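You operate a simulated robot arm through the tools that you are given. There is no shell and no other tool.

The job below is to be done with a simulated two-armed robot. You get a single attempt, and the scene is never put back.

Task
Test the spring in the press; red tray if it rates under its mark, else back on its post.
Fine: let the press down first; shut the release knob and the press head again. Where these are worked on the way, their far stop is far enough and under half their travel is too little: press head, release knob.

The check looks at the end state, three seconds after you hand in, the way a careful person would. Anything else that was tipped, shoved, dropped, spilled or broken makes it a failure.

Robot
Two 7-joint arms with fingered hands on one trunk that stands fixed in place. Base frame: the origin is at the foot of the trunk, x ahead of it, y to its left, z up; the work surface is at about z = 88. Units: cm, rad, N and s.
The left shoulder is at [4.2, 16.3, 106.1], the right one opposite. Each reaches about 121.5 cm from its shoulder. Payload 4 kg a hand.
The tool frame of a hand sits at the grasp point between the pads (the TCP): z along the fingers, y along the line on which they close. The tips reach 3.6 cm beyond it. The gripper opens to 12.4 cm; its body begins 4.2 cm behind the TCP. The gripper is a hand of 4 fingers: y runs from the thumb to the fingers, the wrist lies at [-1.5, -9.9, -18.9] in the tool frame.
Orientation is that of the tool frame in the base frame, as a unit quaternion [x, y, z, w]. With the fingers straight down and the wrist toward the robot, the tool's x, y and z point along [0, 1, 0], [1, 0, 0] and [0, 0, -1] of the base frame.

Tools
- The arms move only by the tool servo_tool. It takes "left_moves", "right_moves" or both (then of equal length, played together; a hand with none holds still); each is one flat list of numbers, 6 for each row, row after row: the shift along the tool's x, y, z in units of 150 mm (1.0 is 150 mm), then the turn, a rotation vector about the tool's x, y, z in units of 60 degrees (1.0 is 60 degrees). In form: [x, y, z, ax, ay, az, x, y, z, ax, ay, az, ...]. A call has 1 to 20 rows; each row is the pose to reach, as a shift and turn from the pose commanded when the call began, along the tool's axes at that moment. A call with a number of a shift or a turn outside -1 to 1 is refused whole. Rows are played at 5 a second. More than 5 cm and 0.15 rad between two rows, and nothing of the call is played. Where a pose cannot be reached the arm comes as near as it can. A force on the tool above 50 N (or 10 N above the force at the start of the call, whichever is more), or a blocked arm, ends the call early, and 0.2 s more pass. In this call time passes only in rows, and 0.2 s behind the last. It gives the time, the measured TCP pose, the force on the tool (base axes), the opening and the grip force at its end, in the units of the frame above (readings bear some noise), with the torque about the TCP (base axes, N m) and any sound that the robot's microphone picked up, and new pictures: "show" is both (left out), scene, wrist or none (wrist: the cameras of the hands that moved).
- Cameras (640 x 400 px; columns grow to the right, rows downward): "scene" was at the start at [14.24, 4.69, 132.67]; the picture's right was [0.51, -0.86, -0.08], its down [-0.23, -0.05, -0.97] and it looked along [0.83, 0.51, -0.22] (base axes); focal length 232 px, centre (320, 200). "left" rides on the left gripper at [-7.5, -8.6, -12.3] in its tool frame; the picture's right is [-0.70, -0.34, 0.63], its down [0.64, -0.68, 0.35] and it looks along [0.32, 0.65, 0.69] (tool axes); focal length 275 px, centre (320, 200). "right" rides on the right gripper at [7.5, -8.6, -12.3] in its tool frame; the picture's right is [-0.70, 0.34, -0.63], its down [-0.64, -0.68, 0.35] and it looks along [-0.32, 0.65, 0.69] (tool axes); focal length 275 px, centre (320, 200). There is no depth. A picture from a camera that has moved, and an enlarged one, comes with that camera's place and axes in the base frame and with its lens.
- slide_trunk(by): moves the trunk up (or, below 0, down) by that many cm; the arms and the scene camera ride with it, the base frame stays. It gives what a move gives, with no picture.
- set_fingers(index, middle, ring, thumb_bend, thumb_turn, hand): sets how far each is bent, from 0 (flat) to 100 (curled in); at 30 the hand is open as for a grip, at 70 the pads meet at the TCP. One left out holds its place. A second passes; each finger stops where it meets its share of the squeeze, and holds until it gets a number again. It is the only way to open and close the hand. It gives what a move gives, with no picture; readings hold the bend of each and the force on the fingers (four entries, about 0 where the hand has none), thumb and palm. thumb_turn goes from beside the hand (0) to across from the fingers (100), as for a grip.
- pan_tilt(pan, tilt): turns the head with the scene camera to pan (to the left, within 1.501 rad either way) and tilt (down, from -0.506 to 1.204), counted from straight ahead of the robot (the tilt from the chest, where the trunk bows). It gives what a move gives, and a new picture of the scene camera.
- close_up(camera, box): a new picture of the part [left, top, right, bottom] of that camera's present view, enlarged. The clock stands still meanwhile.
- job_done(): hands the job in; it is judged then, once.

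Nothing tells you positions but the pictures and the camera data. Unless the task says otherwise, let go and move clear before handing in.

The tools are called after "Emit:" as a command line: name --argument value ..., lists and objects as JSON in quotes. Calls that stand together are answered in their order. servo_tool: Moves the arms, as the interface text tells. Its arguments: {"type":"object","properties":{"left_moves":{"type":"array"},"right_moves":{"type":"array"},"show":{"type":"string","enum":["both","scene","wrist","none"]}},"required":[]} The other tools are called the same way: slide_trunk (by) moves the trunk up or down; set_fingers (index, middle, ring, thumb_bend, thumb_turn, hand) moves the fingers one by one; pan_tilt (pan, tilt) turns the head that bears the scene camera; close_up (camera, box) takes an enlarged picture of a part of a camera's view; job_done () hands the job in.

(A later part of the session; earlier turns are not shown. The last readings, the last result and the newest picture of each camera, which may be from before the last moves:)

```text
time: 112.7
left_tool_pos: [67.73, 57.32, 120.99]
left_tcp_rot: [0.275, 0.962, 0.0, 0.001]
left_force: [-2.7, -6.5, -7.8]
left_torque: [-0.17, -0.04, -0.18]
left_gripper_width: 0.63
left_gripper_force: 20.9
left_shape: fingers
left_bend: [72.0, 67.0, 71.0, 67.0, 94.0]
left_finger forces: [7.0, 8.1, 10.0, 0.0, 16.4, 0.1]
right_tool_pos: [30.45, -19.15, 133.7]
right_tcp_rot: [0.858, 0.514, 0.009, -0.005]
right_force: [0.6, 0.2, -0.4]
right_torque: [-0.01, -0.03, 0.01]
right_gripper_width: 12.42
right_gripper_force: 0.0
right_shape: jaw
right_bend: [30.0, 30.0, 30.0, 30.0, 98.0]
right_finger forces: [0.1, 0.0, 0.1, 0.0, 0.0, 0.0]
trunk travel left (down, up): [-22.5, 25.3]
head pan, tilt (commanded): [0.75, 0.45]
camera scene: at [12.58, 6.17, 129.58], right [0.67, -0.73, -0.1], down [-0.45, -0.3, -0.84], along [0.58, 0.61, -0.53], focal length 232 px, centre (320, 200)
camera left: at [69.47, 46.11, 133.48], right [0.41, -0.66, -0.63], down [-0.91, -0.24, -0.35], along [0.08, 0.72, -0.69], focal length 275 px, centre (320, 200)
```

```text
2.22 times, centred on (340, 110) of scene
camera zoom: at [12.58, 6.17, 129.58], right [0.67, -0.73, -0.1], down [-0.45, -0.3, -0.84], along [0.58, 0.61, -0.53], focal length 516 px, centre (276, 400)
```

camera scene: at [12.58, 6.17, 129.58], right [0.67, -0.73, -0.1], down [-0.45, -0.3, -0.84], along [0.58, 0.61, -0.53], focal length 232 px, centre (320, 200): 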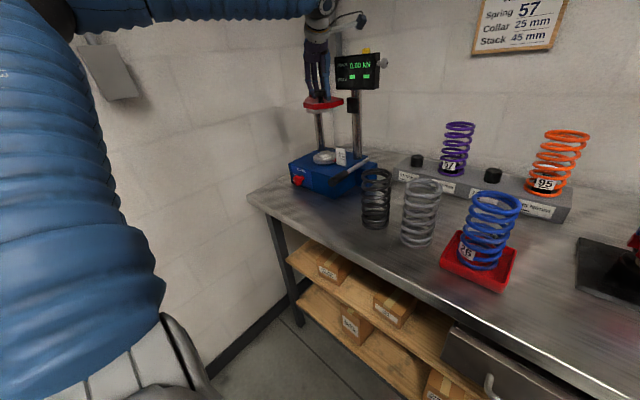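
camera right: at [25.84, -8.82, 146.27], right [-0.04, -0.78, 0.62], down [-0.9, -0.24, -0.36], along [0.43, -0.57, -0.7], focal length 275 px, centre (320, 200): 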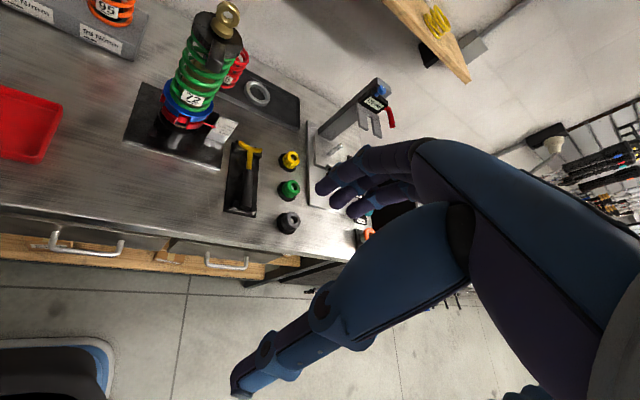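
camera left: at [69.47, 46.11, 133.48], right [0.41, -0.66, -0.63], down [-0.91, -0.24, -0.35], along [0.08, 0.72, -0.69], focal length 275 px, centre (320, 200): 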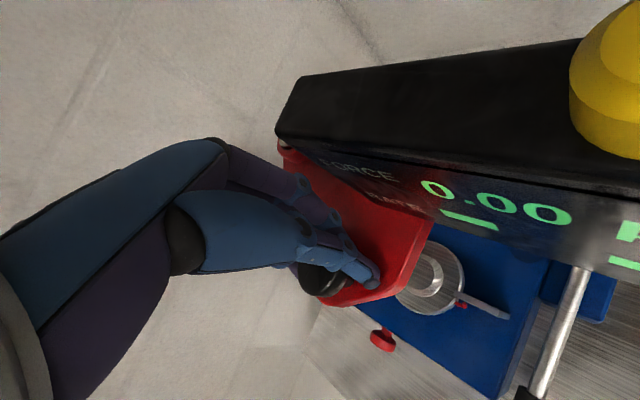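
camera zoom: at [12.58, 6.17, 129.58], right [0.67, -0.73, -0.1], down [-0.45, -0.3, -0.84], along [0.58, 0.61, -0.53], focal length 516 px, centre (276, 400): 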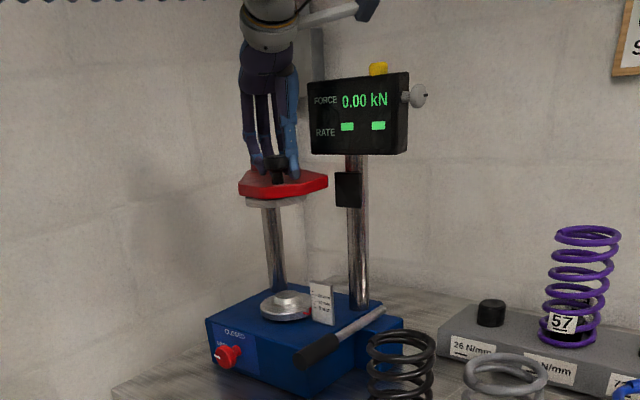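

The head is near closed, though the handle has slid toward the edge of my grip. I'll press on gently a bit further to see whether it reaches its stop.

Emit:
servo_tool --left_moves '[-0.03, -0.002, 0, 0, 0, 0, -0.06, -0.003, 0, 0, 0, 0, -0.09, -0.005, 0, 0, 0, 0]' --show "none"

Emit:
close_up --camera "left" --box '[160, 100, 480, 300]'

Emit:
close_up --camera "scene" --box '[280, 80, 400, 210]'

```text
time: 113.5
left_tool_pos: [69.15, 56.75, 121.15]
left_tcp_rot: [0.275, 0.961, -0.002, 0.002]
left_force: [-7.1, 13.2, -14.5]
left_torque: [0.1, 0.01, -0.03]
left_gripper_width: 0.0
left_gripper_force: 8.8
left_shape: fingers
left_bend: [72.0, 71.0, 68.0, 69.0, 96.0]
left_finger forces: [0.1, 4.2, 13.6, 0.0, 0.1, 0.1]
right_tool_pos: [30.58, -18.88, 133.81]
right_tcp_rot: [0.858, 0.513, 0.008, -0.003]
right_force: [0.4, 0.3, -0.3]
right_torque: [0.0, 0.0, 0.0]
right_gripper_width: 12.38
right_gripper_force: 0.1
right_shape: jaw
right_bend: [30.0, 30.0, 30.0, 30.0, 98.0]
right_finger forces: [0.0, 0.1, 0.0, 0.1, 0.0, 0.0]
trunk travel left (down, up): [-22.5, 25.3]
head pan, tilt (commanded): [0.75, 0.45]
```

```text
2.00 times, centred on (320, 200) of left
camera zoom: at [70.75, 45.52, 133.45], right [0.41, -0.66, -0.63], down [-0.91, -0.24, -0.35], along [0.08, 0.72, -0.69], focal length 551 px, centre (320, 200)
```

zoom: 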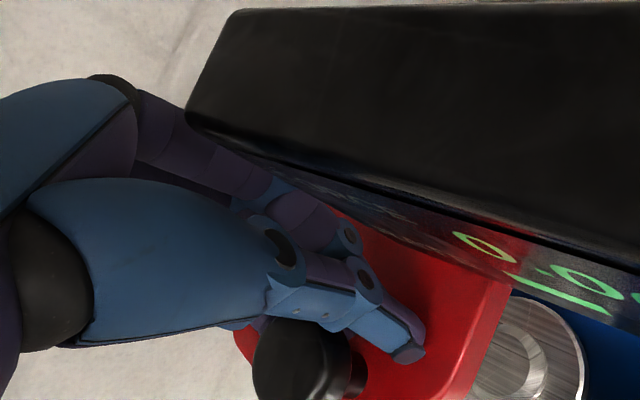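

```text
3.08 times, centred on (340, 145) of scene
camera zoom: at [12.6, 6.47, 129.55], right [0.67, -0.73, -0.1], down [-0.45, -0.3, -0.84], along [0.58, 0.61, -0.53], focal length 715 px, centre (258, 369)
```

zoom: 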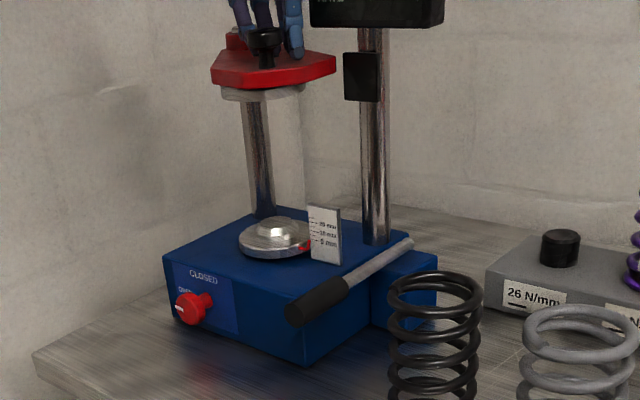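

The head is back in its original closed position (it matches the first picture) and holds against its stop; my fingers have just slipped past the handle. I'll rise straight up, then back away.

Emit:
servo_tool --left_moves '[0, 0, -0.1, 0, 0, 0, 0, 0, -0.2, 0, 0, 0, 0, 0, -0.32, 0, 0, 0, 0.15, -0.1, -0.45, 0, 0, 0, 0.35, -0.2, -0.5, 0, 0, 0, 0.55, -0.3, -0.5, 0, 0, 0]' --show "both"

Emit:
close_up --camera "scene" --box '[280, 80, 400, 210]'

```text
time: 114.0
left_tool_pos: [69.08, 56.63, 121.47]
left_tcp_rot: [0.276, 0.961, -0.006, -0.007]
left_force: [2.6, 8.9, -29.8]
left_torque: [-0.34, -0.43, -0.17]
left_gripper_width: 0.01
left_gripper_force: 16.0
left_shape: fingers
left_bend: [72.0, 68.0, 66.0, 69.0, 96.0]
left_finger forces: [0.0, 13.3, 18.9, 0.0, 0.1, 0.0]
right_tool_pos: [30.7, -18.93, 133.79]
right_tcp_rot: [0.858, 0.514, 0.007, -0.004]
right_force: [-0.4, -0.8, 0.1]
right_torque: [0.01, 0.02, -0.01]
right_gripper_width: 12.39
right_gripper_force: 0.1
right_shape: jaw
right_bend: [30.0, 30.0, 30.0, 30.0, 98.0]
right_finger forces: [0.1, 0.0, 0.0, 0.0, 0.1, 0.0]
trunk travel left (down, up): [-22.5, 25.3]
head pan, tilt (commanded): [0.75, 0.45]
stopped in row 2 (left hand): the force on the tool passed its limit at 53 N (the readings are from after the stop); the commanded pose is now the measured one
camera scene: at [12.8, 6.36, 129.53], right [0.67, -0.73, -0.1], down [-0.45, -0.3, -0.84], along [0.58, 0.61, -0.53], focal length 232 px, centre (320, 200)
camera left: at [71.01, 45.56, 133.94], right [0.4, -0.66, -0.63], down [-0.91, -0.24, -0.33], along [0.06, 0.71, -0.7], focal length 275 px, centre (320, 200)
```

scene: 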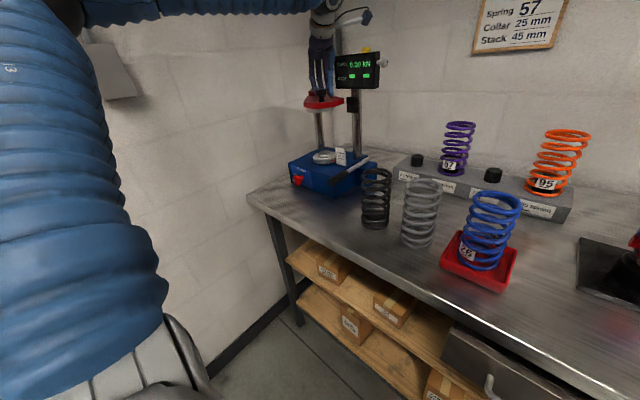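
left: 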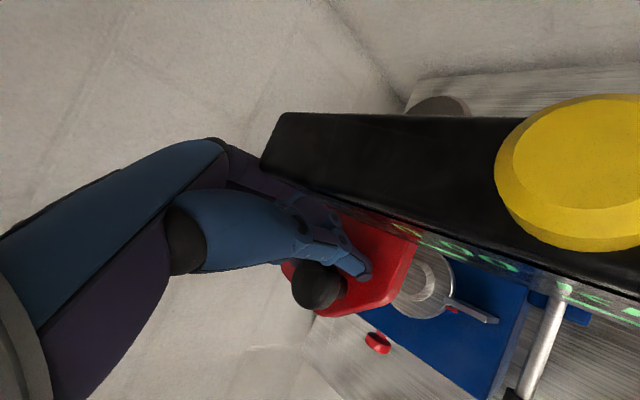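

```text
3.08 times, centred on (340, 145) of scene
camera zoom: at [12.8, 6.36, 129.53], right [0.67, -0.73, -0.1], down [-0.45, -0.3, -0.84], along [0.58, 0.61, -0.53], focal length 715 px, centre (258, 369)
```

zoom: 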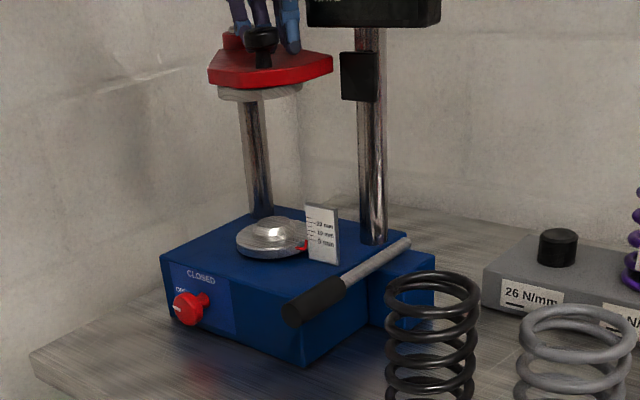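

The ring and middle fingertips are caught under the handle's cap. I'll open the fingers to free them before rising.

Emit:
set_fingers --hand "left" --index 54 --middle 50 --ring 48 --thumb_bend 58

Emit:
close_up --camera "left" --box '[160, 100, 480, 300]'

Emit:
close_up --camera "scene" --box '[280, 30, 400, 130]'

```text
time: 115.0
left_tool_pos: [68.98, 56.4, 122.01]
left_tcp_rot: [0.276, 0.961, -0.004, -0.003]
left_force: [-1.2, -0.7, 0.3]
left_torque: [-0.01, 0.0, 0.01]
left_gripper_width: 4.48
left_gripper_force: 0.1
left_shape: fingers
left_bend: [54.0, 50.0, 48.0, 57.0, 97.0]
left_finger forces: [0.1, 0.1, 0.0, 0.0, 0.0, 0.1]
right_tool_pos: [30.53, -19.04, 133.83]
right_tcp_rot: [0.857, 0.515, 0.009, -0.005]
right_force: [-0.2, 0.2, -0.2]
right_torque: [0.01, 0.01, 0.0]
right_gripper_width: 12.4
right_gripper_force: 0.0
right_shape: jaw
right_bend: [30.0, 30.0, 30.0, 30.0, 98.0]
right_finger forces: [0.1, 0.1, 0.0, 0.1, 0.1, 0.0]
trunk travel left (down, up): [-22.5, 25.3]
head pan, tilt (commanded): [0.75, 0.45]
```

```text
2.00 times, centred on (320, 200) of left
camera zoom: at [70.7, 45.35, 134.52], right [0.41, -0.66, -0.63], down [-0.91, -0.24, -0.34], along [0.07, 0.71, -0.7], focal length 551 px, centre (320, 200)
```

zoom: 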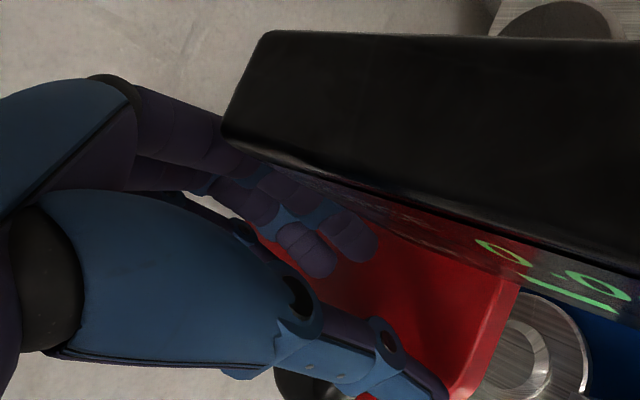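

```text
4.00 times, centred on (340, 80) of scene
camera zoom: at [12.6, 6.24, 129.57], right [0.67, -0.73, -0.1], down [-0.45, -0.3, -0.84], along [0.58, 0.61, -0.53], focal length 929 px, centre (240, 680)
```

zoom: 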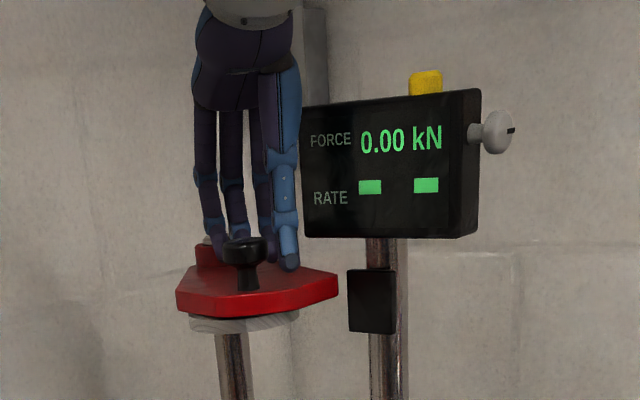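

Free of contact. Rising straight up, then backing away from the press.

Emit:
servo_tool --left_moves '[0, 0, -0.1, 0, 0, 0, 0, 0, -0.2, 0, 0, 0, 0, 0, -0.35, 0, 0, 0, 0.15, -0.1, -0.45, 0, 0, 0, 0.35, -0.22, -0.5, 0, 0, 0, 0.55, -0.34, -0.5, 0, 0, 0]' --show "both"

Emit:
close_up --camera "scene" --box '[280, 80, 400, 210]'

```text
time: 116.4
left_tool_pos: [59.09, 56.52, 129.62]
left_tcp_rot: [0.275, 0.961, -0.004, -0.002]
left_force: [-0.2, -0.2, -0.4]
left_torque: [-0.02, -0.02, -0.04]
left_gripper_width: 4.49
left_gripper_force: 0.1
left_shape: fingers
left_bend: [54.0, 50.0, 48.0, 57.0, 97.0]
left_finger forces: [0.0, 0.1, 0.0, 0.0, 0.0, 0.1]
right_tool_pos: [30.24, -19.12, 133.85]
right_tcp_rot: [0.858, 0.513, 0.01, -0.005]
right_force: [-1.1, 0.3, 1.0]
right_torque: [0.01, -0.01, 0.0]
right_gripper_width: 12.43
right_gripper_force: 0.1
right_shape: jaw
right_bend: [30.0, 30.0, 30.0, 30.0, 98.0]
right_finger forces: [0.0, 0.0, 0.1, 0.0, 0.0, 0.1]
trunk travel left (down, up): [-22.5, 25.3]
head pan, tilt (commanded): [0.75, 0.45]
camera scene: at [12.44, 6.23, 129.6], right [0.67, -0.73, -0.1], down [-0.45, -0.3, -0.84], along [0.59, 0.61, -0.53], focal length 232 px, centre (320, 200)
camera left: at [60.77, 45.2, 142.11], right [0.41, -0.66, -0.63], down [-0.91, -0.24, -0.34], along [0.07, 0.71, -0.7], focal length 275 px, centre (320, 200)
```

scene: 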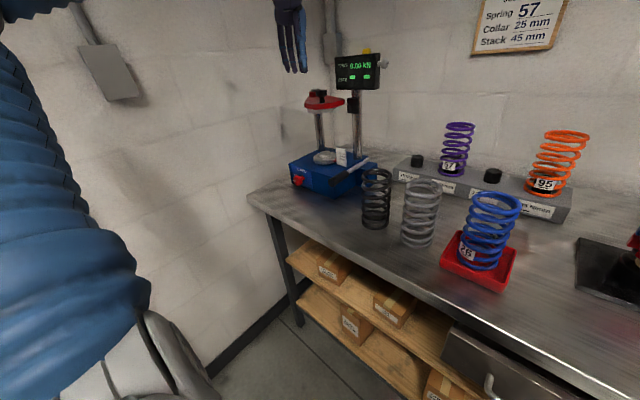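
left: 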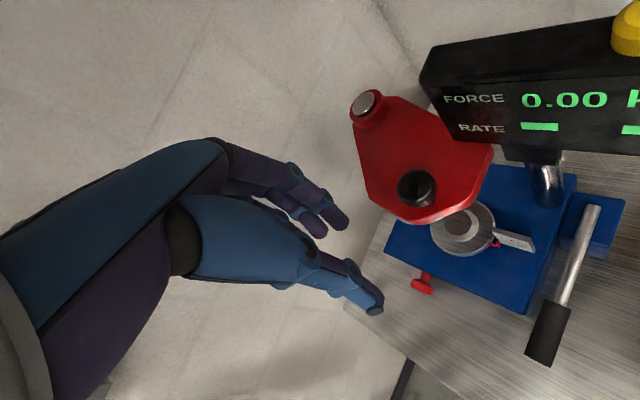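

```text
3.08 times, centred on (340, 145) of scene
camera zoom: at [12.44, 6.23, 129.6], right [0.67, -0.73, -0.1], down [-0.45, -0.3, -0.84], along [0.59, 0.61, -0.53], focal length 715 px, centre (258, 369)
```

zoom: 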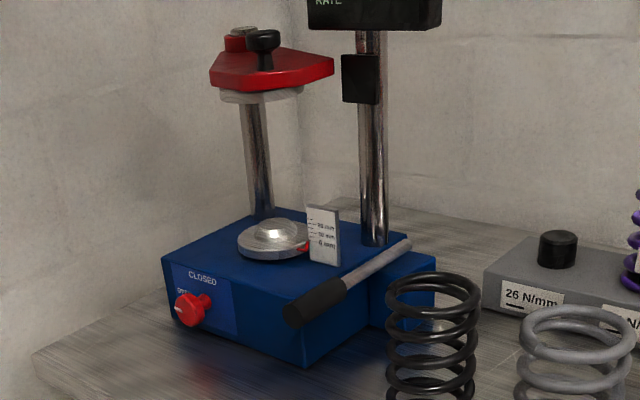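

The head is closed exactly as at the start. Last step is the release knob: I'll take the left hand back to the front of the press, pitched about 45° down as before, with the ring finger curled.

Emit:
set_fingers --hand "left" --index 48 --middle 48 --ring 100 --thumb_bend 48

Emit:
servo_tool --left_moves '[0.12, -0.012, 0.06, 0.027, -0.081, -0.0677, 0.24, -0.024, 0.14, 0.054, -0.162, -0.135, 0.36, -0.036, 0.23, 0.081, -0.243, -0.203, 0.47, -0.045, 0.33, 0.108, -0.324, -0.271, 0.57, -0.054, 0.43, 0.135, -0.405, -0.339, 0.65, -0.062, 0.54, 0.162, -0.486, -0.406, 0.72, -0.068, 0.65, 0.189, -0.567, -0.474, 0.77, -0.073, 0.76, 0.216, -0.648, -0.542, 0.8, -0.077, 0.87, 0.243, -0.729, -0.609, 0.82, -0.079, 0.973, 0.27, -0.81, -0.677]' --show "both"

```text
time: 117.4
left_tool_pos: [59.04, 56.39, 129.76]
left_tcp_rot: [0.276, 0.961, -0.004, -0.003]
left_force: [-0.6, 0.2, -0.1]
left_torque: [0.02, 0.0, 0.04]
left_gripper_width: 6.8
left_gripper_force: 0.0
left_shape: fingers
left_bend: [48.0, 48.0, 100.0, 48.0, 97.0]
left_finger forces: [0.0, 0.1, 0.1, 0.0, 0.1, 0.0]
right_tool_pos: [30.39, -19.18, 133.73]
right_tcp_rot: [0.857, 0.515, 0.009, -0.006]
right_force: [-0.3, 0.0, 0.3]
right_torque: [0.0, 0.02, 0.03]
right_gripper_width: 12.39
right_gripper_force: 0.0
right_shape: jaw
right_bend: [30.0, 30.0, 30.0, 30.0, 98.0]
right_finger forces: [0.0, 0.0, 0.0, 0.0, 0.0, 0.0]
trunk travel left (down, up): [-22.5, 25.3]
head pan, tilt (commanded): [0.75, 0.45]
```

```text
time: 119.6
left_tool_pos: [50.38, 61.3, 114.33]
left_tcp_rot: [-0.084, 0.904, -0.246, 0.339]
left_force: [-3.0, -0.1, -3.1]
left_torque: [-0.1, -0.35, 0.0]
left_gripper_width: 6.83
left_gripper_force: 0.1
left_shape: fingers
left_bend: [48.0, 48.0, 100.0, 48.0, 98.0]
left_finger forces: [0.0, 0.0, 0.0, 0.0, 0.0, 0.0]
right_tool_pos: [31.53, -19.41, 133.4]
right_tcp_rot: [0.861, 0.508, 0.004, -0.009]
right_force: [-2.0, -0.9, 1.6]
right_torque: [0.03, -0.21, 0.0]
right_gripper_width: 12.4
right_gripper_force: 0.1
right_shape: jaw
right_bend: [30.0, 30.0, 30.0, 30.0, 98.0]
right_finger forces: [0.0, 0.0, 0.1, 0.0, 0.1, 0.0]
trunk travel left (down, up): [-22.5, 25.3]
head pan, tilt (commanded): [0.75, 0.45]
camera scene: at [14.48, 6.48, 129.4], right [0.65, -0.75, -0.11], down [-0.47, -0.28, -0.84], along [0.6, 0.6, -0.54], focal length 232 px, centre (320, 200)
camera left: at [47.87, 61.11, 131.1], right [0.94, -0.31, 0.15], down [-0.27, -0.93, -0.25], along [0.22, 0.19, -0.96], focal length 275 px, centre (320, 200)
```

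scene: 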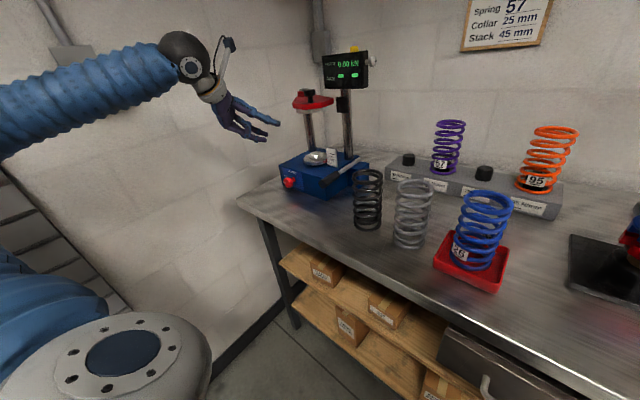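
left: 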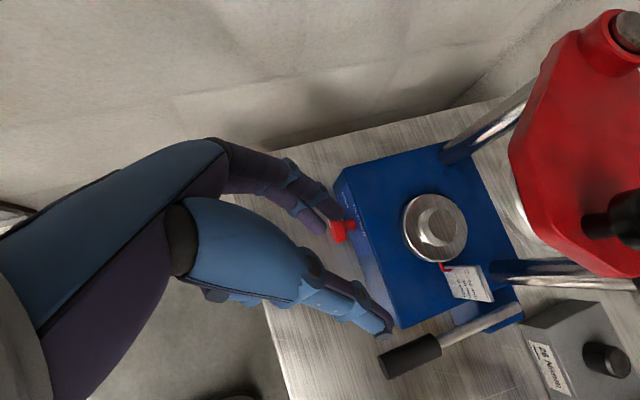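

The elbow swung again and the trunk sways slightly; I'll hold still to settle.

Emit:
servo_tool --left_moves '[0, 0, 0, 0, 0, 0, 0, 0, 0, 0, 0, 0, 0, 0, 0, 0, 0, 0, 0, 0, 0, 0, 0, 0]' --show "both"

```text
time: 120.8
left_tool_pos: [46.94, 61.44, 115.32]
left_tcp_rot: [-0.103, 0.902, -0.233, 0.348]
left_force: [1.4, -1.0, -0.4]
left_torque: [0.08, 0.1, 0.0]
left_gripper_width: 6.84
left_gripper_force: 0.0
left_shape: fingers
left_bend: [48.0, 48.0, 100.0, 48.0, 98.0]
left_finger forces: [0.1, 0.1, 0.0, 0.0, 0.0, 0.1]
right_tool_pos: [31.54, -20.25, 133.63]
right_tcp_rot: [0.852, 0.523, 0.009, -0.009]
right_force: [1.4, -1.2, -0.1]
right_torque: [0.09, 0.07, 0.01]
right_gripper_width: 12.38
right_gripper_force: 0.0
right_shape: jaw
right_bend: [30.0, 30.0, 30.0, 30.0, 98.0]
right_finger forces: [0.1, 0.0, 0.0, 0.0, 0.1, 0.0]
trunk travel left (down, up): [-22.5, 25.3]
head pan, tilt (commanded): [0.75, 0.45]
stopped in row 4 (left hand): the arm was blocked; the commanded pose is now the measured one
camera scene: at [12.55, 5.11, 129.54], right [0.68, -0.73, -0.11], down [-0.45, -0.29, -0.84], along [0.58, 0.62, -0.53], focal length 232 px, centre (320, 200)
camera left: at [44.19, 60.86, 132.02], right [0.95, -0.27, 0.16], down [-0.22, -0.94, -0.26], along [0.22, 0.21, -0.95], focal length 275 px, centre (320, 200)
```

scene: 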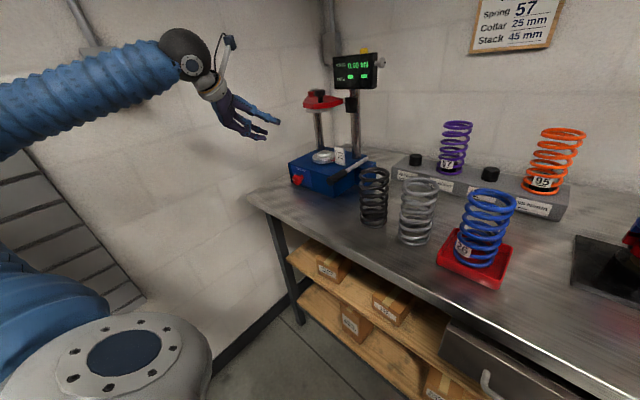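
left: 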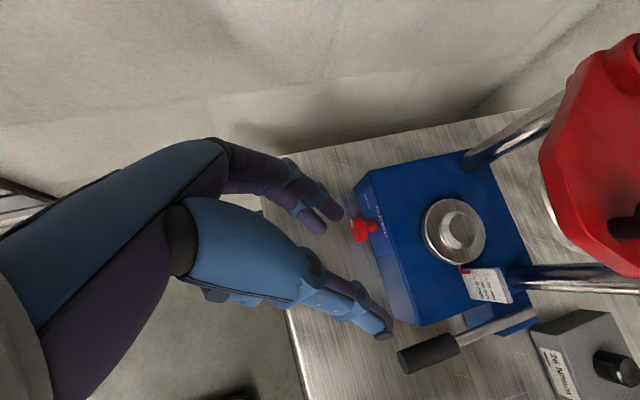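

Emit:
servo_tool --left_moves '[0, 0, 0, 0, 0, 0, 0, 0, 0, 0, 0, 0, 0, 0, 0, 0, 0, 0]' --show "none"

Emit:
close_up --camera "scene" --box '[0, 0, 640, 400]'

```text
time: 121.6
left_tool_pos: [46.52, 62.18, 115.38]
left_tcp_rot: [-0.103, 0.9, -0.237, 0.35]
left_force: [0.0, 1.0, -0.1]
left_torque: [-0.02, -0.04, -0.02]
left_gripper_width: 6.83
left_gripper_force: 0.0
left_shape: fingers
left_bend: [48.0, 48.0, 100.0, 48.0, 98.0]
left_finger forces: [0.0, 0.0, 0.0, 0.1, 0.0, 0.0]
right_tool_pos: [30.7, -19.39, 133.84]
right_tcp_rot: [0.853, 0.521, 0.01, -0.004]
right_force: [-0.8, 0.1, 0.5]
right_torque: [-0.04, -0.02, 0.0]
right_gripper_width: 12.36
right_gripper_force: 0.0
right_shape: jaw
right_bend: [30.0, 30.0, 30.0, 30.0, 98.0]
right_finger forces: [0.0, 0.0, 0.0, 0.0, 0.0, 0.0]
trunk travel left (down, up): [-22.5, 25.3]
head pan, tilt (commanded): [0.75, 0.45]
```

```text
1.00 times, centred on (320, 200) of scene (not enlarged: the box is as wide or as high as the picture)
camera zoom: at [12.47, 6.22, 129.6], right [0.67, -0.73, -0.1], down [-0.45, -0.3, -0.84], along [0.58, 0.61, -0.53], focal length 232 px, centre (320, 200)
```

zoom: 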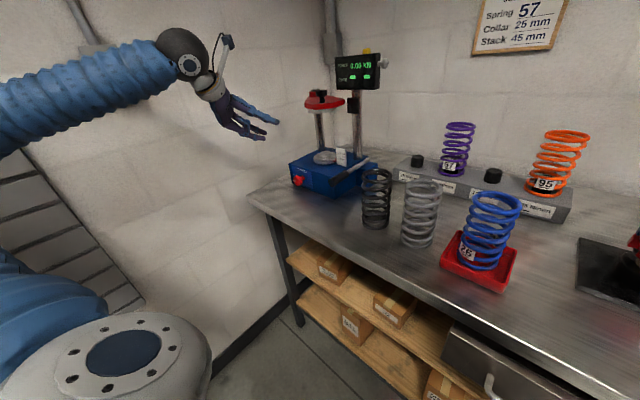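

Steady again. I'll come down to a point just up-and-back from the knob.

Emit:
servo_tool --left_moves '[0.048, 0.112, 0.126, 0, 0, 0, 0.095, 0.223, 0.252, 0, 0, 0, 0.143, 0.335, 0.378, 0, 0, 0, 0.191, 0.447, 0.505, 0, 0, 0, 0.239, 0.559, 0.631, 0, 0, 0, 0.286, 0.67, 0.757, 0, 0, 0, 0.334, 0.782, 0.883, 0, 0, 0]' --show "both"

```text
time: 123.2
left_tool_pos: [51.71, 66.02, 97.91]
left_tcp_rot: [-0.102, 0.901, -0.236, 0.349]
left_force: [0.3, -0.3, -0.1]
left_torque: [0.0, -0.01, 0.02]
left_gripper_width: 6.81
left_gripper_force: 0.1
left_shape: fingers
left_bend: [48.0, 48.0, 100.0, 48.0, 98.0]
left_finger forces: [0.0, 0.0, 0.0, 0.0, 0.0, 0.0]
right_tool_pos: [30.94, -19.36, 133.94]
right_tcp_rot: [0.853, 0.521, 0.009, -0.005]
right_force: [0.7, 0.1, 0.2]
right_torque: [0.0, 0.02, 0.01]
right_gripper_width: 12.4
right_gripper_force: 0.1
right_shape: jaw
right_bend: [30.0, 30.0, 30.0, 30.0, 98.0]
right_finger forces: [0.0, 0.0, 0.1, 0.1, 0.0, 0.0]
trunk travel left (down, up): [-22.5, 25.3]
head pan, tilt (commanded): [0.75, 0.45]
camera scene: at [12.61, 6.26, 129.57], right [0.67, -0.73, -0.1], down [-0.45, -0.3, -0.84], along [0.58, 0.61, -0.53], focal length 232 px, centre (320, 200)
camera left: at [48.97, 65.55, 114.56], right [0.95, -0.27, 0.16], down [-0.23, -0.94, -0.26], along [0.22, 0.21, -0.95], focal length 275 px, centre (320, 200)
```

scene: 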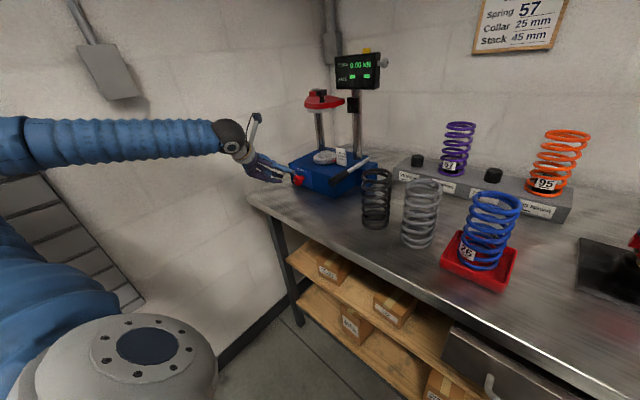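
left: 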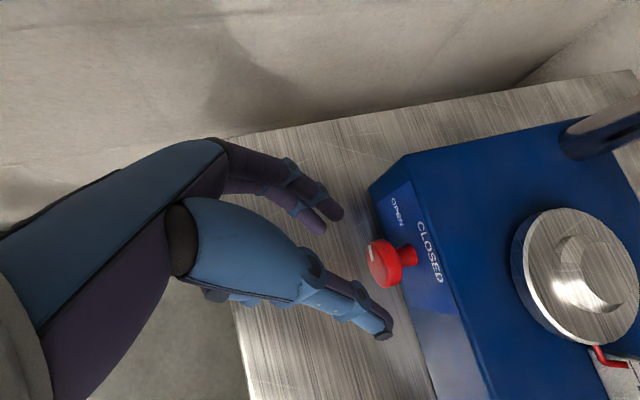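

The knob lies straight ahead along the fingers, centred between them. Advancing 5.7 cm, then gripping.

Emit:
servo_tool --left_moves '[0, 0, 0.13, 0, 0, 0, 0, 0, 0.26, 0, 0, 0, 0, 0, 0.38, 0, 0, 0]' --show "none"

Emit:
close_up --camera "left" --box '[160, 100, 480, 300]'

Emit:
close_up --camera "scene" --box '[255, 145, 345, 205]'

```text
time: 124.0
left_tool_pos: [55.86, 63.92, 94.22]
left_tcp_rot: [-0.103, 0.901, -0.235, 0.35]
left_force: [1.2, 0.5, 0.7]
left_torque: [0.01, -0.01, 0.0]
left_gripper_width: 6.82
left_gripper_force: 0.1
left_shape: fingers
left_bend: [48.0, 48.0, 100.0, 48.0, 98.0]
left_finger forces: [0.0, 0.1, 0.0, 0.1, 0.1, 0.0]
right_tool_pos: [31.03, -19.38, 133.89]
right_tcp_rot: [0.852, 0.523, 0.009, -0.004]
right_force: [-0.4, 0.5, -0.4]
right_torque: [0.02, 0.03, 0.02]
right_gripper_width: 12.41
right_gripper_force: 0.0
right_shape: jaw
right_bend: [30.0, 30.0, 30.0, 30.0, 98.0]
right_finger forces: [0.0, 0.0, 0.0, 0.0, 0.0, 0.0]
trunk travel left (down, up): [-22.5, 25.3]
head pan, tilt (commanded): [0.75, 0.45]
```

```text
2.00 times, centred on (320, 200) of left
camera zoom: at [53.0, 63.44, 110.9], right [0.95, -0.27, 0.16], down [-0.23, -0.94, -0.26], along [0.22, 0.21, -0.95], focal length 551 px, centre (320, 200)
```

zoom: 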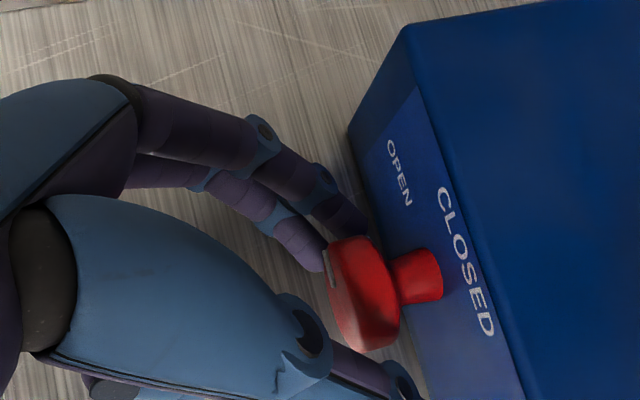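

```text
6.67 times, centred on (300, 175) of scene
camera zoom: at [12.63, 6.26, 129.56], right [0.67, -0.73, -0.1], down [-0.45, -0.3, -0.84], along [0.58, 0.61, -0.53], focal length 1548 px, centre (453, 367)
```

zoom: 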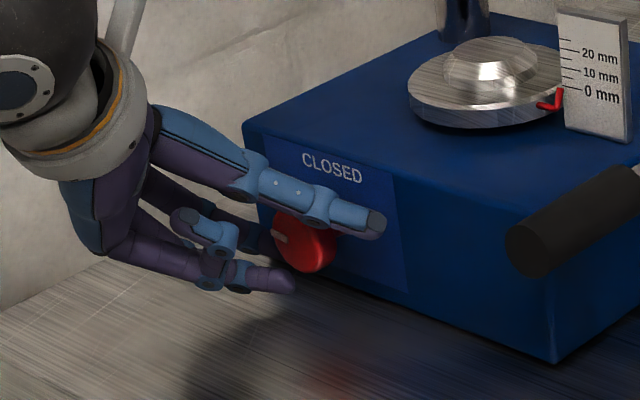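

Good placement. Closing on the knob.

Emit:
set_fingers --hand "left" --index 75 --middle 75 --thumb_bend 75

Emit:
close_up --camera "left" --box '[160, 100, 480, 300]'

```text
time: 125.0
left_tool_pos: [55.65, 63.86, 94.22]
left_tcp_rot: [-0.102, 0.901, -0.236, 0.349]
left_force: [-2.9, 3.8, -6.6]
left_torque: [0.1, 0.12, -0.02]
left_gripper_width: 2.88
left_gripper_force: 24.2
left_shape: fingers
left_bend: [58.0, 62.0, 100.0, 66.0, 97.0]
left_finger forces: [13.3, 12.6, 0.1, 0.1, 22.3, 0.1]
right_tool_pos: [30.84, -19.41, 133.95]
right_tcp_rot: [0.853, 0.521, 0.009, -0.005]
right_force: [0.0, 0.2, 0.0]
right_torque: [0.03, 0.01, 0.01]
right_gripper_width: 12.4
right_gripper_force: 0.0
right_shape: jaw
right_bend: [30.0, 30.0, 30.0, 30.0, 98.0]
right_finger forces: [0.0, 0.0, 0.0, 0.0, 0.1, 0.1]
trunk travel left (down, up): [-22.5, 25.3]
head pan, tilt (commanded): [0.75, 0.45]
```

```text
2.00 times, centred on (320, 200) of left
camera zoom: at [52.97, 63.43, 110.88], right [0.95, -0.27, 0.16], down [-0.23, -0.94, -0.26], along [0.22, 0.21, -0.95], focal length 551 px, centre (320, 200)
```

zoom: 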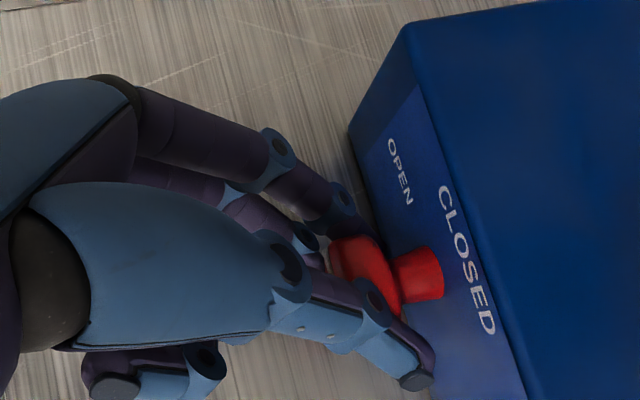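

Firm grip. Now turning clockwise (toward CLOSED) about the knob axis by about 55°.

Emit:
servo_tool --left_moves '[0.002, -0.006, 0.002, -0.0916, -0.0024, 0.0849, 0.004, -0.011, 0.004, -0.183, -0.005, 0.17, 0.006, -0.016, 0.007, -0.275, -0.007, 0.255, 0.009, -0.021, 0.01, -0.366, -0.01, 0.34, 0.012, -0.025, 0.013, -0.458, -0.012, 0.425, 0.016, -0.028, 0.017, -0.55, -0.014, 0.509, 0.02, -0.03, 0.021, -0.641, -0.017, 0.594]' --show "none"

Emit:
close_up --camera "left" --box '[160, 100, 480, 300]'

Emit:
close_up --camera "scene" --box '[255, 145, 345, 205]'

```text
time: 126.6
left_tool_pos: [55.82, 63.22, 94.05]
left_tcp_rot: [0.064, 0.913, 0.186, 0.358]
left_force: [4.0, -17.4, -21.3]
left_torque: [-0.44, 0.34, -0.58]
left_gripper_width: 2.85
left_gripper_force: 29.4
left_shape: fingers
left_bend: [63.0, 66.0, 100.0, 63.0, 97.0]
left_finger forces: [10.6, 17.0, 0.1, 0.0, 31.4, 0.1]
right_tool_pos: [31.19, -19.46, 133.81]
right_tcp_rot: [0.853, 0.522, 0.009, -0.005]
right_force: [0.5, -0.3, -0.1]
right_torque: [0.01, -0.01, -0.02]
right_gripper_width: 12.4
right_gripper_force: 0.1
right_shape: jaw
right_bend: [30.0, 30.0, 30.0, 30.0, 98.0]
right_finger forces: [0.0, 0.0, 0.1, 0.0, 0.0, 0.0]
trunk travel left (down, up): [-22.5, 25.3]
head pan, tilt (commanded): [0.75, 0.45]
```

```text
2.00 times, centred on (320, 200) of left
camera zoom: at [52.97, 49.88, 103.84], right [0.95, -0.3, -0.12], down [-0.23, -0.37, -0.9], along [0.23, 0.88, -0.41], focal length 551 px, centre (320, 200)
```

zoom: 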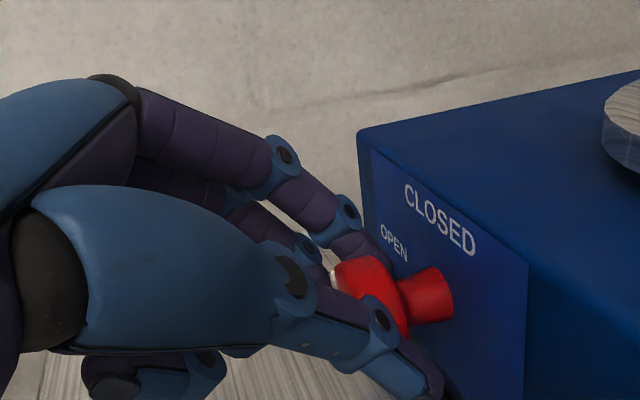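

```text
6.67 times, centred on (300, 175) of scene
camera zoom: at [12.71, 6.19, 129.55], right [0.67, -0.73, -0.11], down [-0.45, -0.3, -0.84], along [0.58, 0.61, -0.53], focal length 1548 px, centre (453, 367)
```

zoom: 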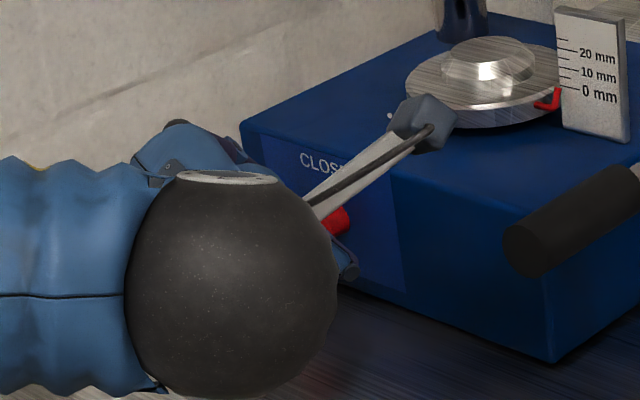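

The knob turned with the hand. I'll continue another 15° in this grip.

Emit:
servo_tool --left_moves '[0.002, -0.005, 0.002, -0.092, -0.002, 0.085, 0.004, -0.011, 0.004, -0.184, -0.004, 0.17]' --show "none"

Emit:
set_fingers --hand "left" --index 48 --middle 48 --thumb_bend 48

Emit:
close_up --camera "left" --box '[160, 100, 480, 300]'

```text
time: 127.2
left_tool_pos: [55.82, 63.14, 94.0]
left_tcp_rot: [0.112, 0.88, 0.303, 0.347]
left_force: [1.9, -22.5, -22.2]
left_torque: [-0.49, 0.45, -0.75]
left_gripper_width: 2.92
left_gripper_force: 30.6
left_shape: fingers
left_bend: [64.0, 67.0, 100.0, 62.0, 96.0]
left_finger forces: [11.0, 13.7, 0.0, 0.0, 37.5, 0.0]
right_tool_pos: [31.03, -19.4, 133.79]
right_tcp_rot: [0.853, 0.522, 0.009, -0.005]
right_force: [-0.1, 0.1, -0.4]
right_torque: [-0.01, 0.0, 0.02]
right_gripper_width: 12.39
right_gripper_force: 0.0
right_shape: jaw
right_bend: [30.0, 30.0, 30.0, 30.0, 98.0]
right_finger forces: [0.1, 0.0, 0.0, 0.0, 0.0, 0.0]
trunk travel left (down, up): [-22.5, 25.3]
head pan, tilt (commanded): [0.75, 0.45]
```

```text
time: 128.2
left_tool_pos: [55.66, 63.26, 94.02]
left_tcp_rot: [0.109, 0.88, 0.304, 0.347]
left_force: [0.2, -0.6, -0.2]
left_torque: [-0.02, -0.01, -0.01]
left_gripper_width: 6.8
left_gripper_force: 0.0
left_shape: fingers
left_bend: [48.0, 48.0, 100.0, 48.0, 97.0]
left_finger forces: [0.1, 0.1, 0.0, 0.1, 0.0, 0.0]
right_tool_pos: [30.79, -19.43, 133.89]
right_tcp_rot: [0.853, 0.522, 0.01, -0.005]
right_force: [0.0, 0.3, -0.1]
right_torque: [0.02, 0.0, -0.01]
right_gripper_width: 12.37
right_gripper_force: 0.1
right_shape: jaw
right_bend: [30.0, 30.0, 30.0, 30.0, 98.0]
right_finger forces: [0.1, 0.0, 0.0, 0.1, 0.0, 0.0]
trunk travel left (down, up): [-22.5, 25.3]
head pan, tilt (commanded): [0.75, 0.45]
```

```text
2.00 times, centred on (320, 200) of left
camera zoom: at [52.88, 47.77, 100.08], right [0.95, -0.26, -0.19], down [-0.23, -0.12, -0.97], along [0.23, 0.96, -0.17], focal length 551 px, centre (320, 200)
```

zoom: 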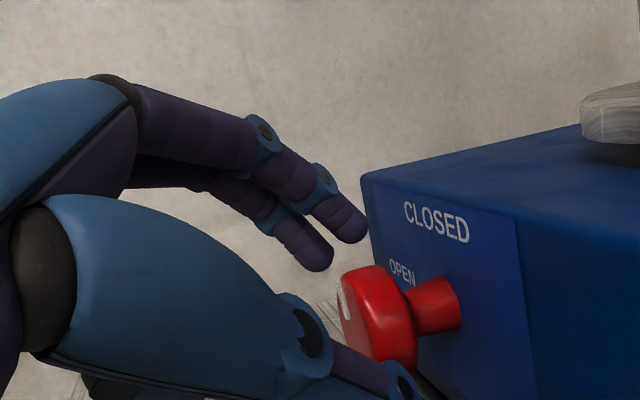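

I've let go; the mark now appears near the top. I'll back off along the fingers and look from the front.

Emit:
servo_tool --left_moves '[0, 0, -0.15, 0, 0, 0, 0, 0, -0.3, 0, 0, 0, 0, 0, -0.42, 0, 0, 0, 0, 0, -0.42, 0.093, 0.003, -0.085, 0, 0, -0.42, 0.186, 0.005, -0.17, 0, 0, -0.42, 0.279, 0.007, -0.255, 0, 0, -0.42, 0.372, 0.01, -0.34, 0, 0, -0.42, 0.465, 0.012, -0.425, 0, 0, -0.42, 0.558, 0.014, -0.51, 0, 0, -0.42, 0.651, 0.016, -0.595]' --show "both"

Emit:
close_up --camera "scene" --box '[265, 150, 325, 195]'

```text
time: 130.4
left_tool_pos: [51.31, 60.28, 97.72]
left_tcp_rot: [-0.055, 0.924, -0.122, 0.359]
left_force: [0.3, -0.3, -0.4]
left_torque: [0.0, 0.0, 0.02]
left_gripper_width: 6.84
left_gripper_force: 0.1
left_shape: fingers
left_bend: [48.0, 48.0, 100.0, 48.0, 97.0]
left_finger forces: [0.1, 0.1, 0.0, 0.1, 0.1, 0.1]
right_tool_pos: [30.69, -19.37, 133.85]
right_tcp_rot: [0.853, 0.522, 0.009, -0.005]
right_force: [-0.2, -1.1, -0.9]
right_torque: [0.02, 0.0, 0.05]
right_gripper_width: 12.41
right_gripper_force: 0.0
right_shape: jaw
right_bend: [30.0, 30.0, 30.0, 30.0, 98.0]
right_finger forces: [0.0, 0.0, 0.1, 0.1, 0.0, 0.1]
trunk travel left (down, up): [-22.5, 25.3]
head pan, tilt (commanded): [0.75, 0.45]
camera scene: at [12.53, 6.21, 129.59], right [0.67, -0.73, -0.1], down [-0.45, -0.3, -0.84], along [0.58, 0.61, -0.53], focal length 232 px, centre (320, 200)
camera left: at [48.55, 55.79, 113.64], right [0.95, -0.31, 0.09], down [-0.23, -0.84, -0.48], along [0.23, 0.44, -0.87], focal length 275 px, centre (320, 200)
```

scene: 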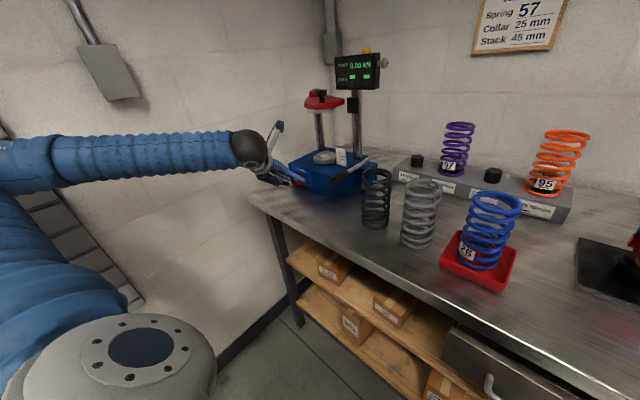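
left: 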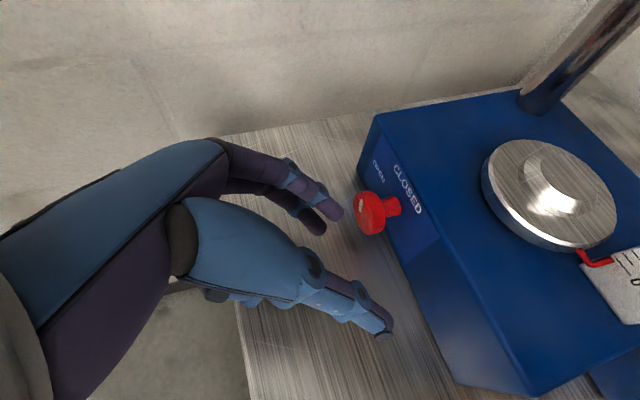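

```text
8.89 times, centred on (295, 172) of scene
camera zoom: at [12.53, 6.21, 129.59], right [0.67, -0.73, -0.1], down [-0.45, -0.3, -0.84], along [0.58, 0.61, -0.53], focal length 2064 px, centre (542, 444)
```

zoom: 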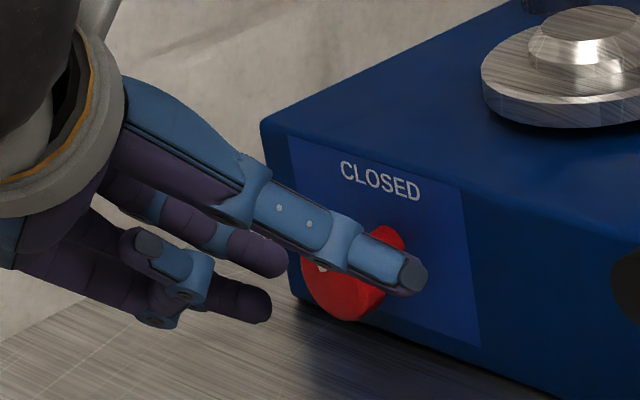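

Emit:
close_up --camera "left" --box '[330, 150, 450, 250]'

```text
4.00 times, centred on (390, 200) of left
camera zoom: at [48.55, 55.79, 113.64], right [0.95, -0.31, 0.09], down [-0.23, -0.84, -0.48], along [0.23, 0.44, -0.87], focal length 1101 px, centre (40, 200)
```

zoom: 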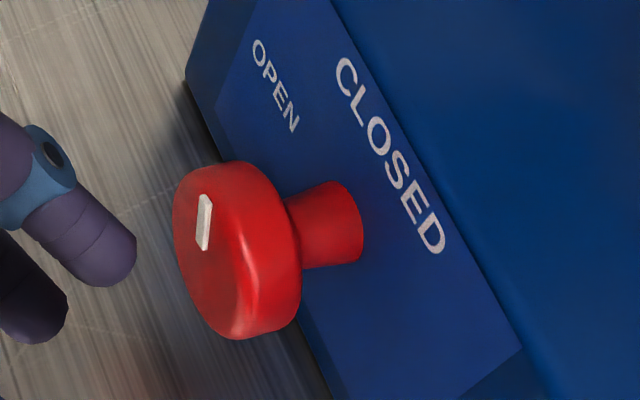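

The mark looks nearly upright, within a few degrees. I'll move the hand out of the way to compare with the initial CLOSED picture from the same head pose.

Emit:
servo_tool --left_moves '[-0.026, 0.03, -0.175, 0, 0, 0, -0.05, 0.06, -0.35, 0, 0, 0, -0.077, 0.09, -0.525, 0, 0, 0, -0.103, 0.121, -0.7, 0, 0, 0]' --show "none"

Emit:
close_up --camera "scene" --box '[240, 135, 330, 195]'

Emit:
close_up --camera "scene" --box '[280, 165, 310, 195]'

```text
time: 131.4
left_tool_pos: [45.3, 64.23, 105.66]
left_tcp_rot: [-0.053, 0.924, -0.121, 0.36]
left_force: [-0.3, -0.6, 0.2]
left_torque: [0.02, -0.02, 0.01]
left_gripper_width: 6.81
left_gripper_force: 0.1
left_shape: fingers
left_bend: [48.0, 48.0, 100.0, 48.0, 97.0]
left_finger forces: [0.0, 0.0, 0.0, 0.0, 0.0, 0.0]
right_tool_pos: [30.76, -19.54, 133.89]
right_tcp_rot: [0.853, 0.521, 0.009, -0.004]
right_force: [0.1, -0.2, -0.6]
right_torque: [-0.01, -0.02, -0.01]
right_gripper_width: 12.4
right_gripper_force: 0.1
right_shape: jaw
right_bend: [30.0, 30.0, 30.0, 30.0, 98.0]
right_finger forces: [0.0, 0.1, 0.0, 0.0, 0.0, 0.1]
trunk travel left (down, up): [-22.5, 25.3]
head pan, tilt (commanded): [0.75, 0.45]
```

```text
6.67 times, centred on (285, 165) of scene
camera zoom: at [12.49, 6.16, 129.6], right [0.67, -0.73, -0.1], down [-0.45, -0.3, -0.84], along [0.58, 0.61, -0.53], focal length 1548 px, centre (553, 433)
```

zoom: 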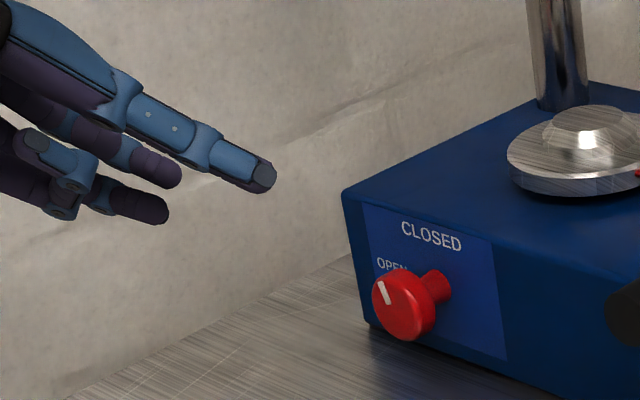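

```text
13.33 times, centred on (295, 180) of scene
camera zoom: at [12.49, 6.16, 129.6], right [0.67, -0.73, -0.1], down [-0.45, -0.3, -0.84], along [0.58, 0.61, -0.53], focal length 3096 px, centre (653, 467)
```

zoom: 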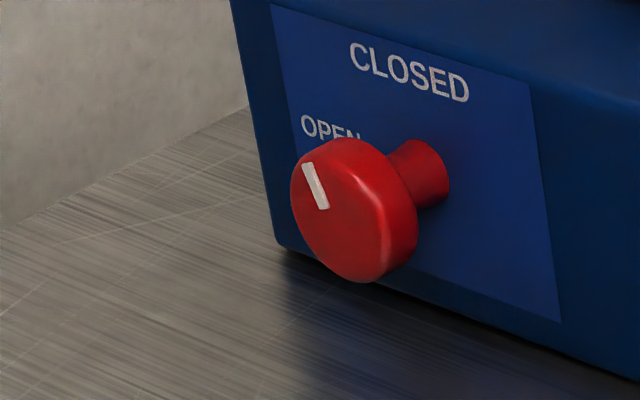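

The mark is about 7–10° short of the original CLOSED position, so I'll take the knob once more and turn it to its stop.

Emit:
servo_tool --left_moves '[-0.005, 0.06, 0.16, 0, 0, 0, -0.01, 0.12, 0.32, 0, 0, 0, -0.015, 0.17, 0.48, 0, 0, 0, -0.019, 0.17, 0.625, 0, 0, 0, -0.018, 0.171, 0.77, 0, 0, 0, -0.017, 0.171, 0.9, 0, 0, 0]' --show "none"

Emit:
close_up --camera "left" --box '[160, 100, 480, 300]'

```text
time: 132.8
left_tool_pos: [54.77, 64.32, 95.5]
left_tcp_rot: [-0.054, 0.924, -0.121, 0.359]
left_force: [-0.1, 0.4, 0.3]
left_torque: [-0.01, 0.0, 0.0]
left_gripper_width: 6.83
left_gripper_force: 0.1
left_shape: fingers
left_bend: [48.0, 48.0, 100.0, 48.0, 97.0]
left_finger forces: [0.1, 0.1, 0.0, 0.0, 0.0, 0.0]
right_tool_pos: [30.92, -19.38, 133.78]
right_tcp_rot: [0.852, 0.523, 0.011, -0.004]
right_force: [0.0, 0.7, 0.6]
right_torque: [-0.02, 0.01, 0.03]
right_gripper_width: 12.41
right_gripper_force: 0.0
right_shape: jaw
right_bend: [30.0, 30.0, 30.0, 30.0, 98.0]
right_finger forces: [0.0, 0.0, 0.1, 0.0, 0.1, 0.0]
trunk travel left (down, up): [-22.5, 25.3]
head pan, tilt (commanded): [0.75, 0.45]
```

```text
2.00 times, centred on (320, 200) of left
camera zoom: at [51.91, 59.78, 111.45], right [0.95, -0.31, 0.09], down [-0.23, -0.84, -0.49], along [0.23, 0.44, -0.87], focal length 551 px, centre (320, 200)
```

zoom: 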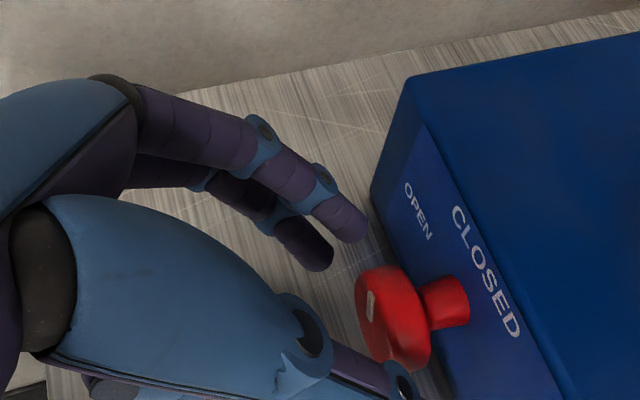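

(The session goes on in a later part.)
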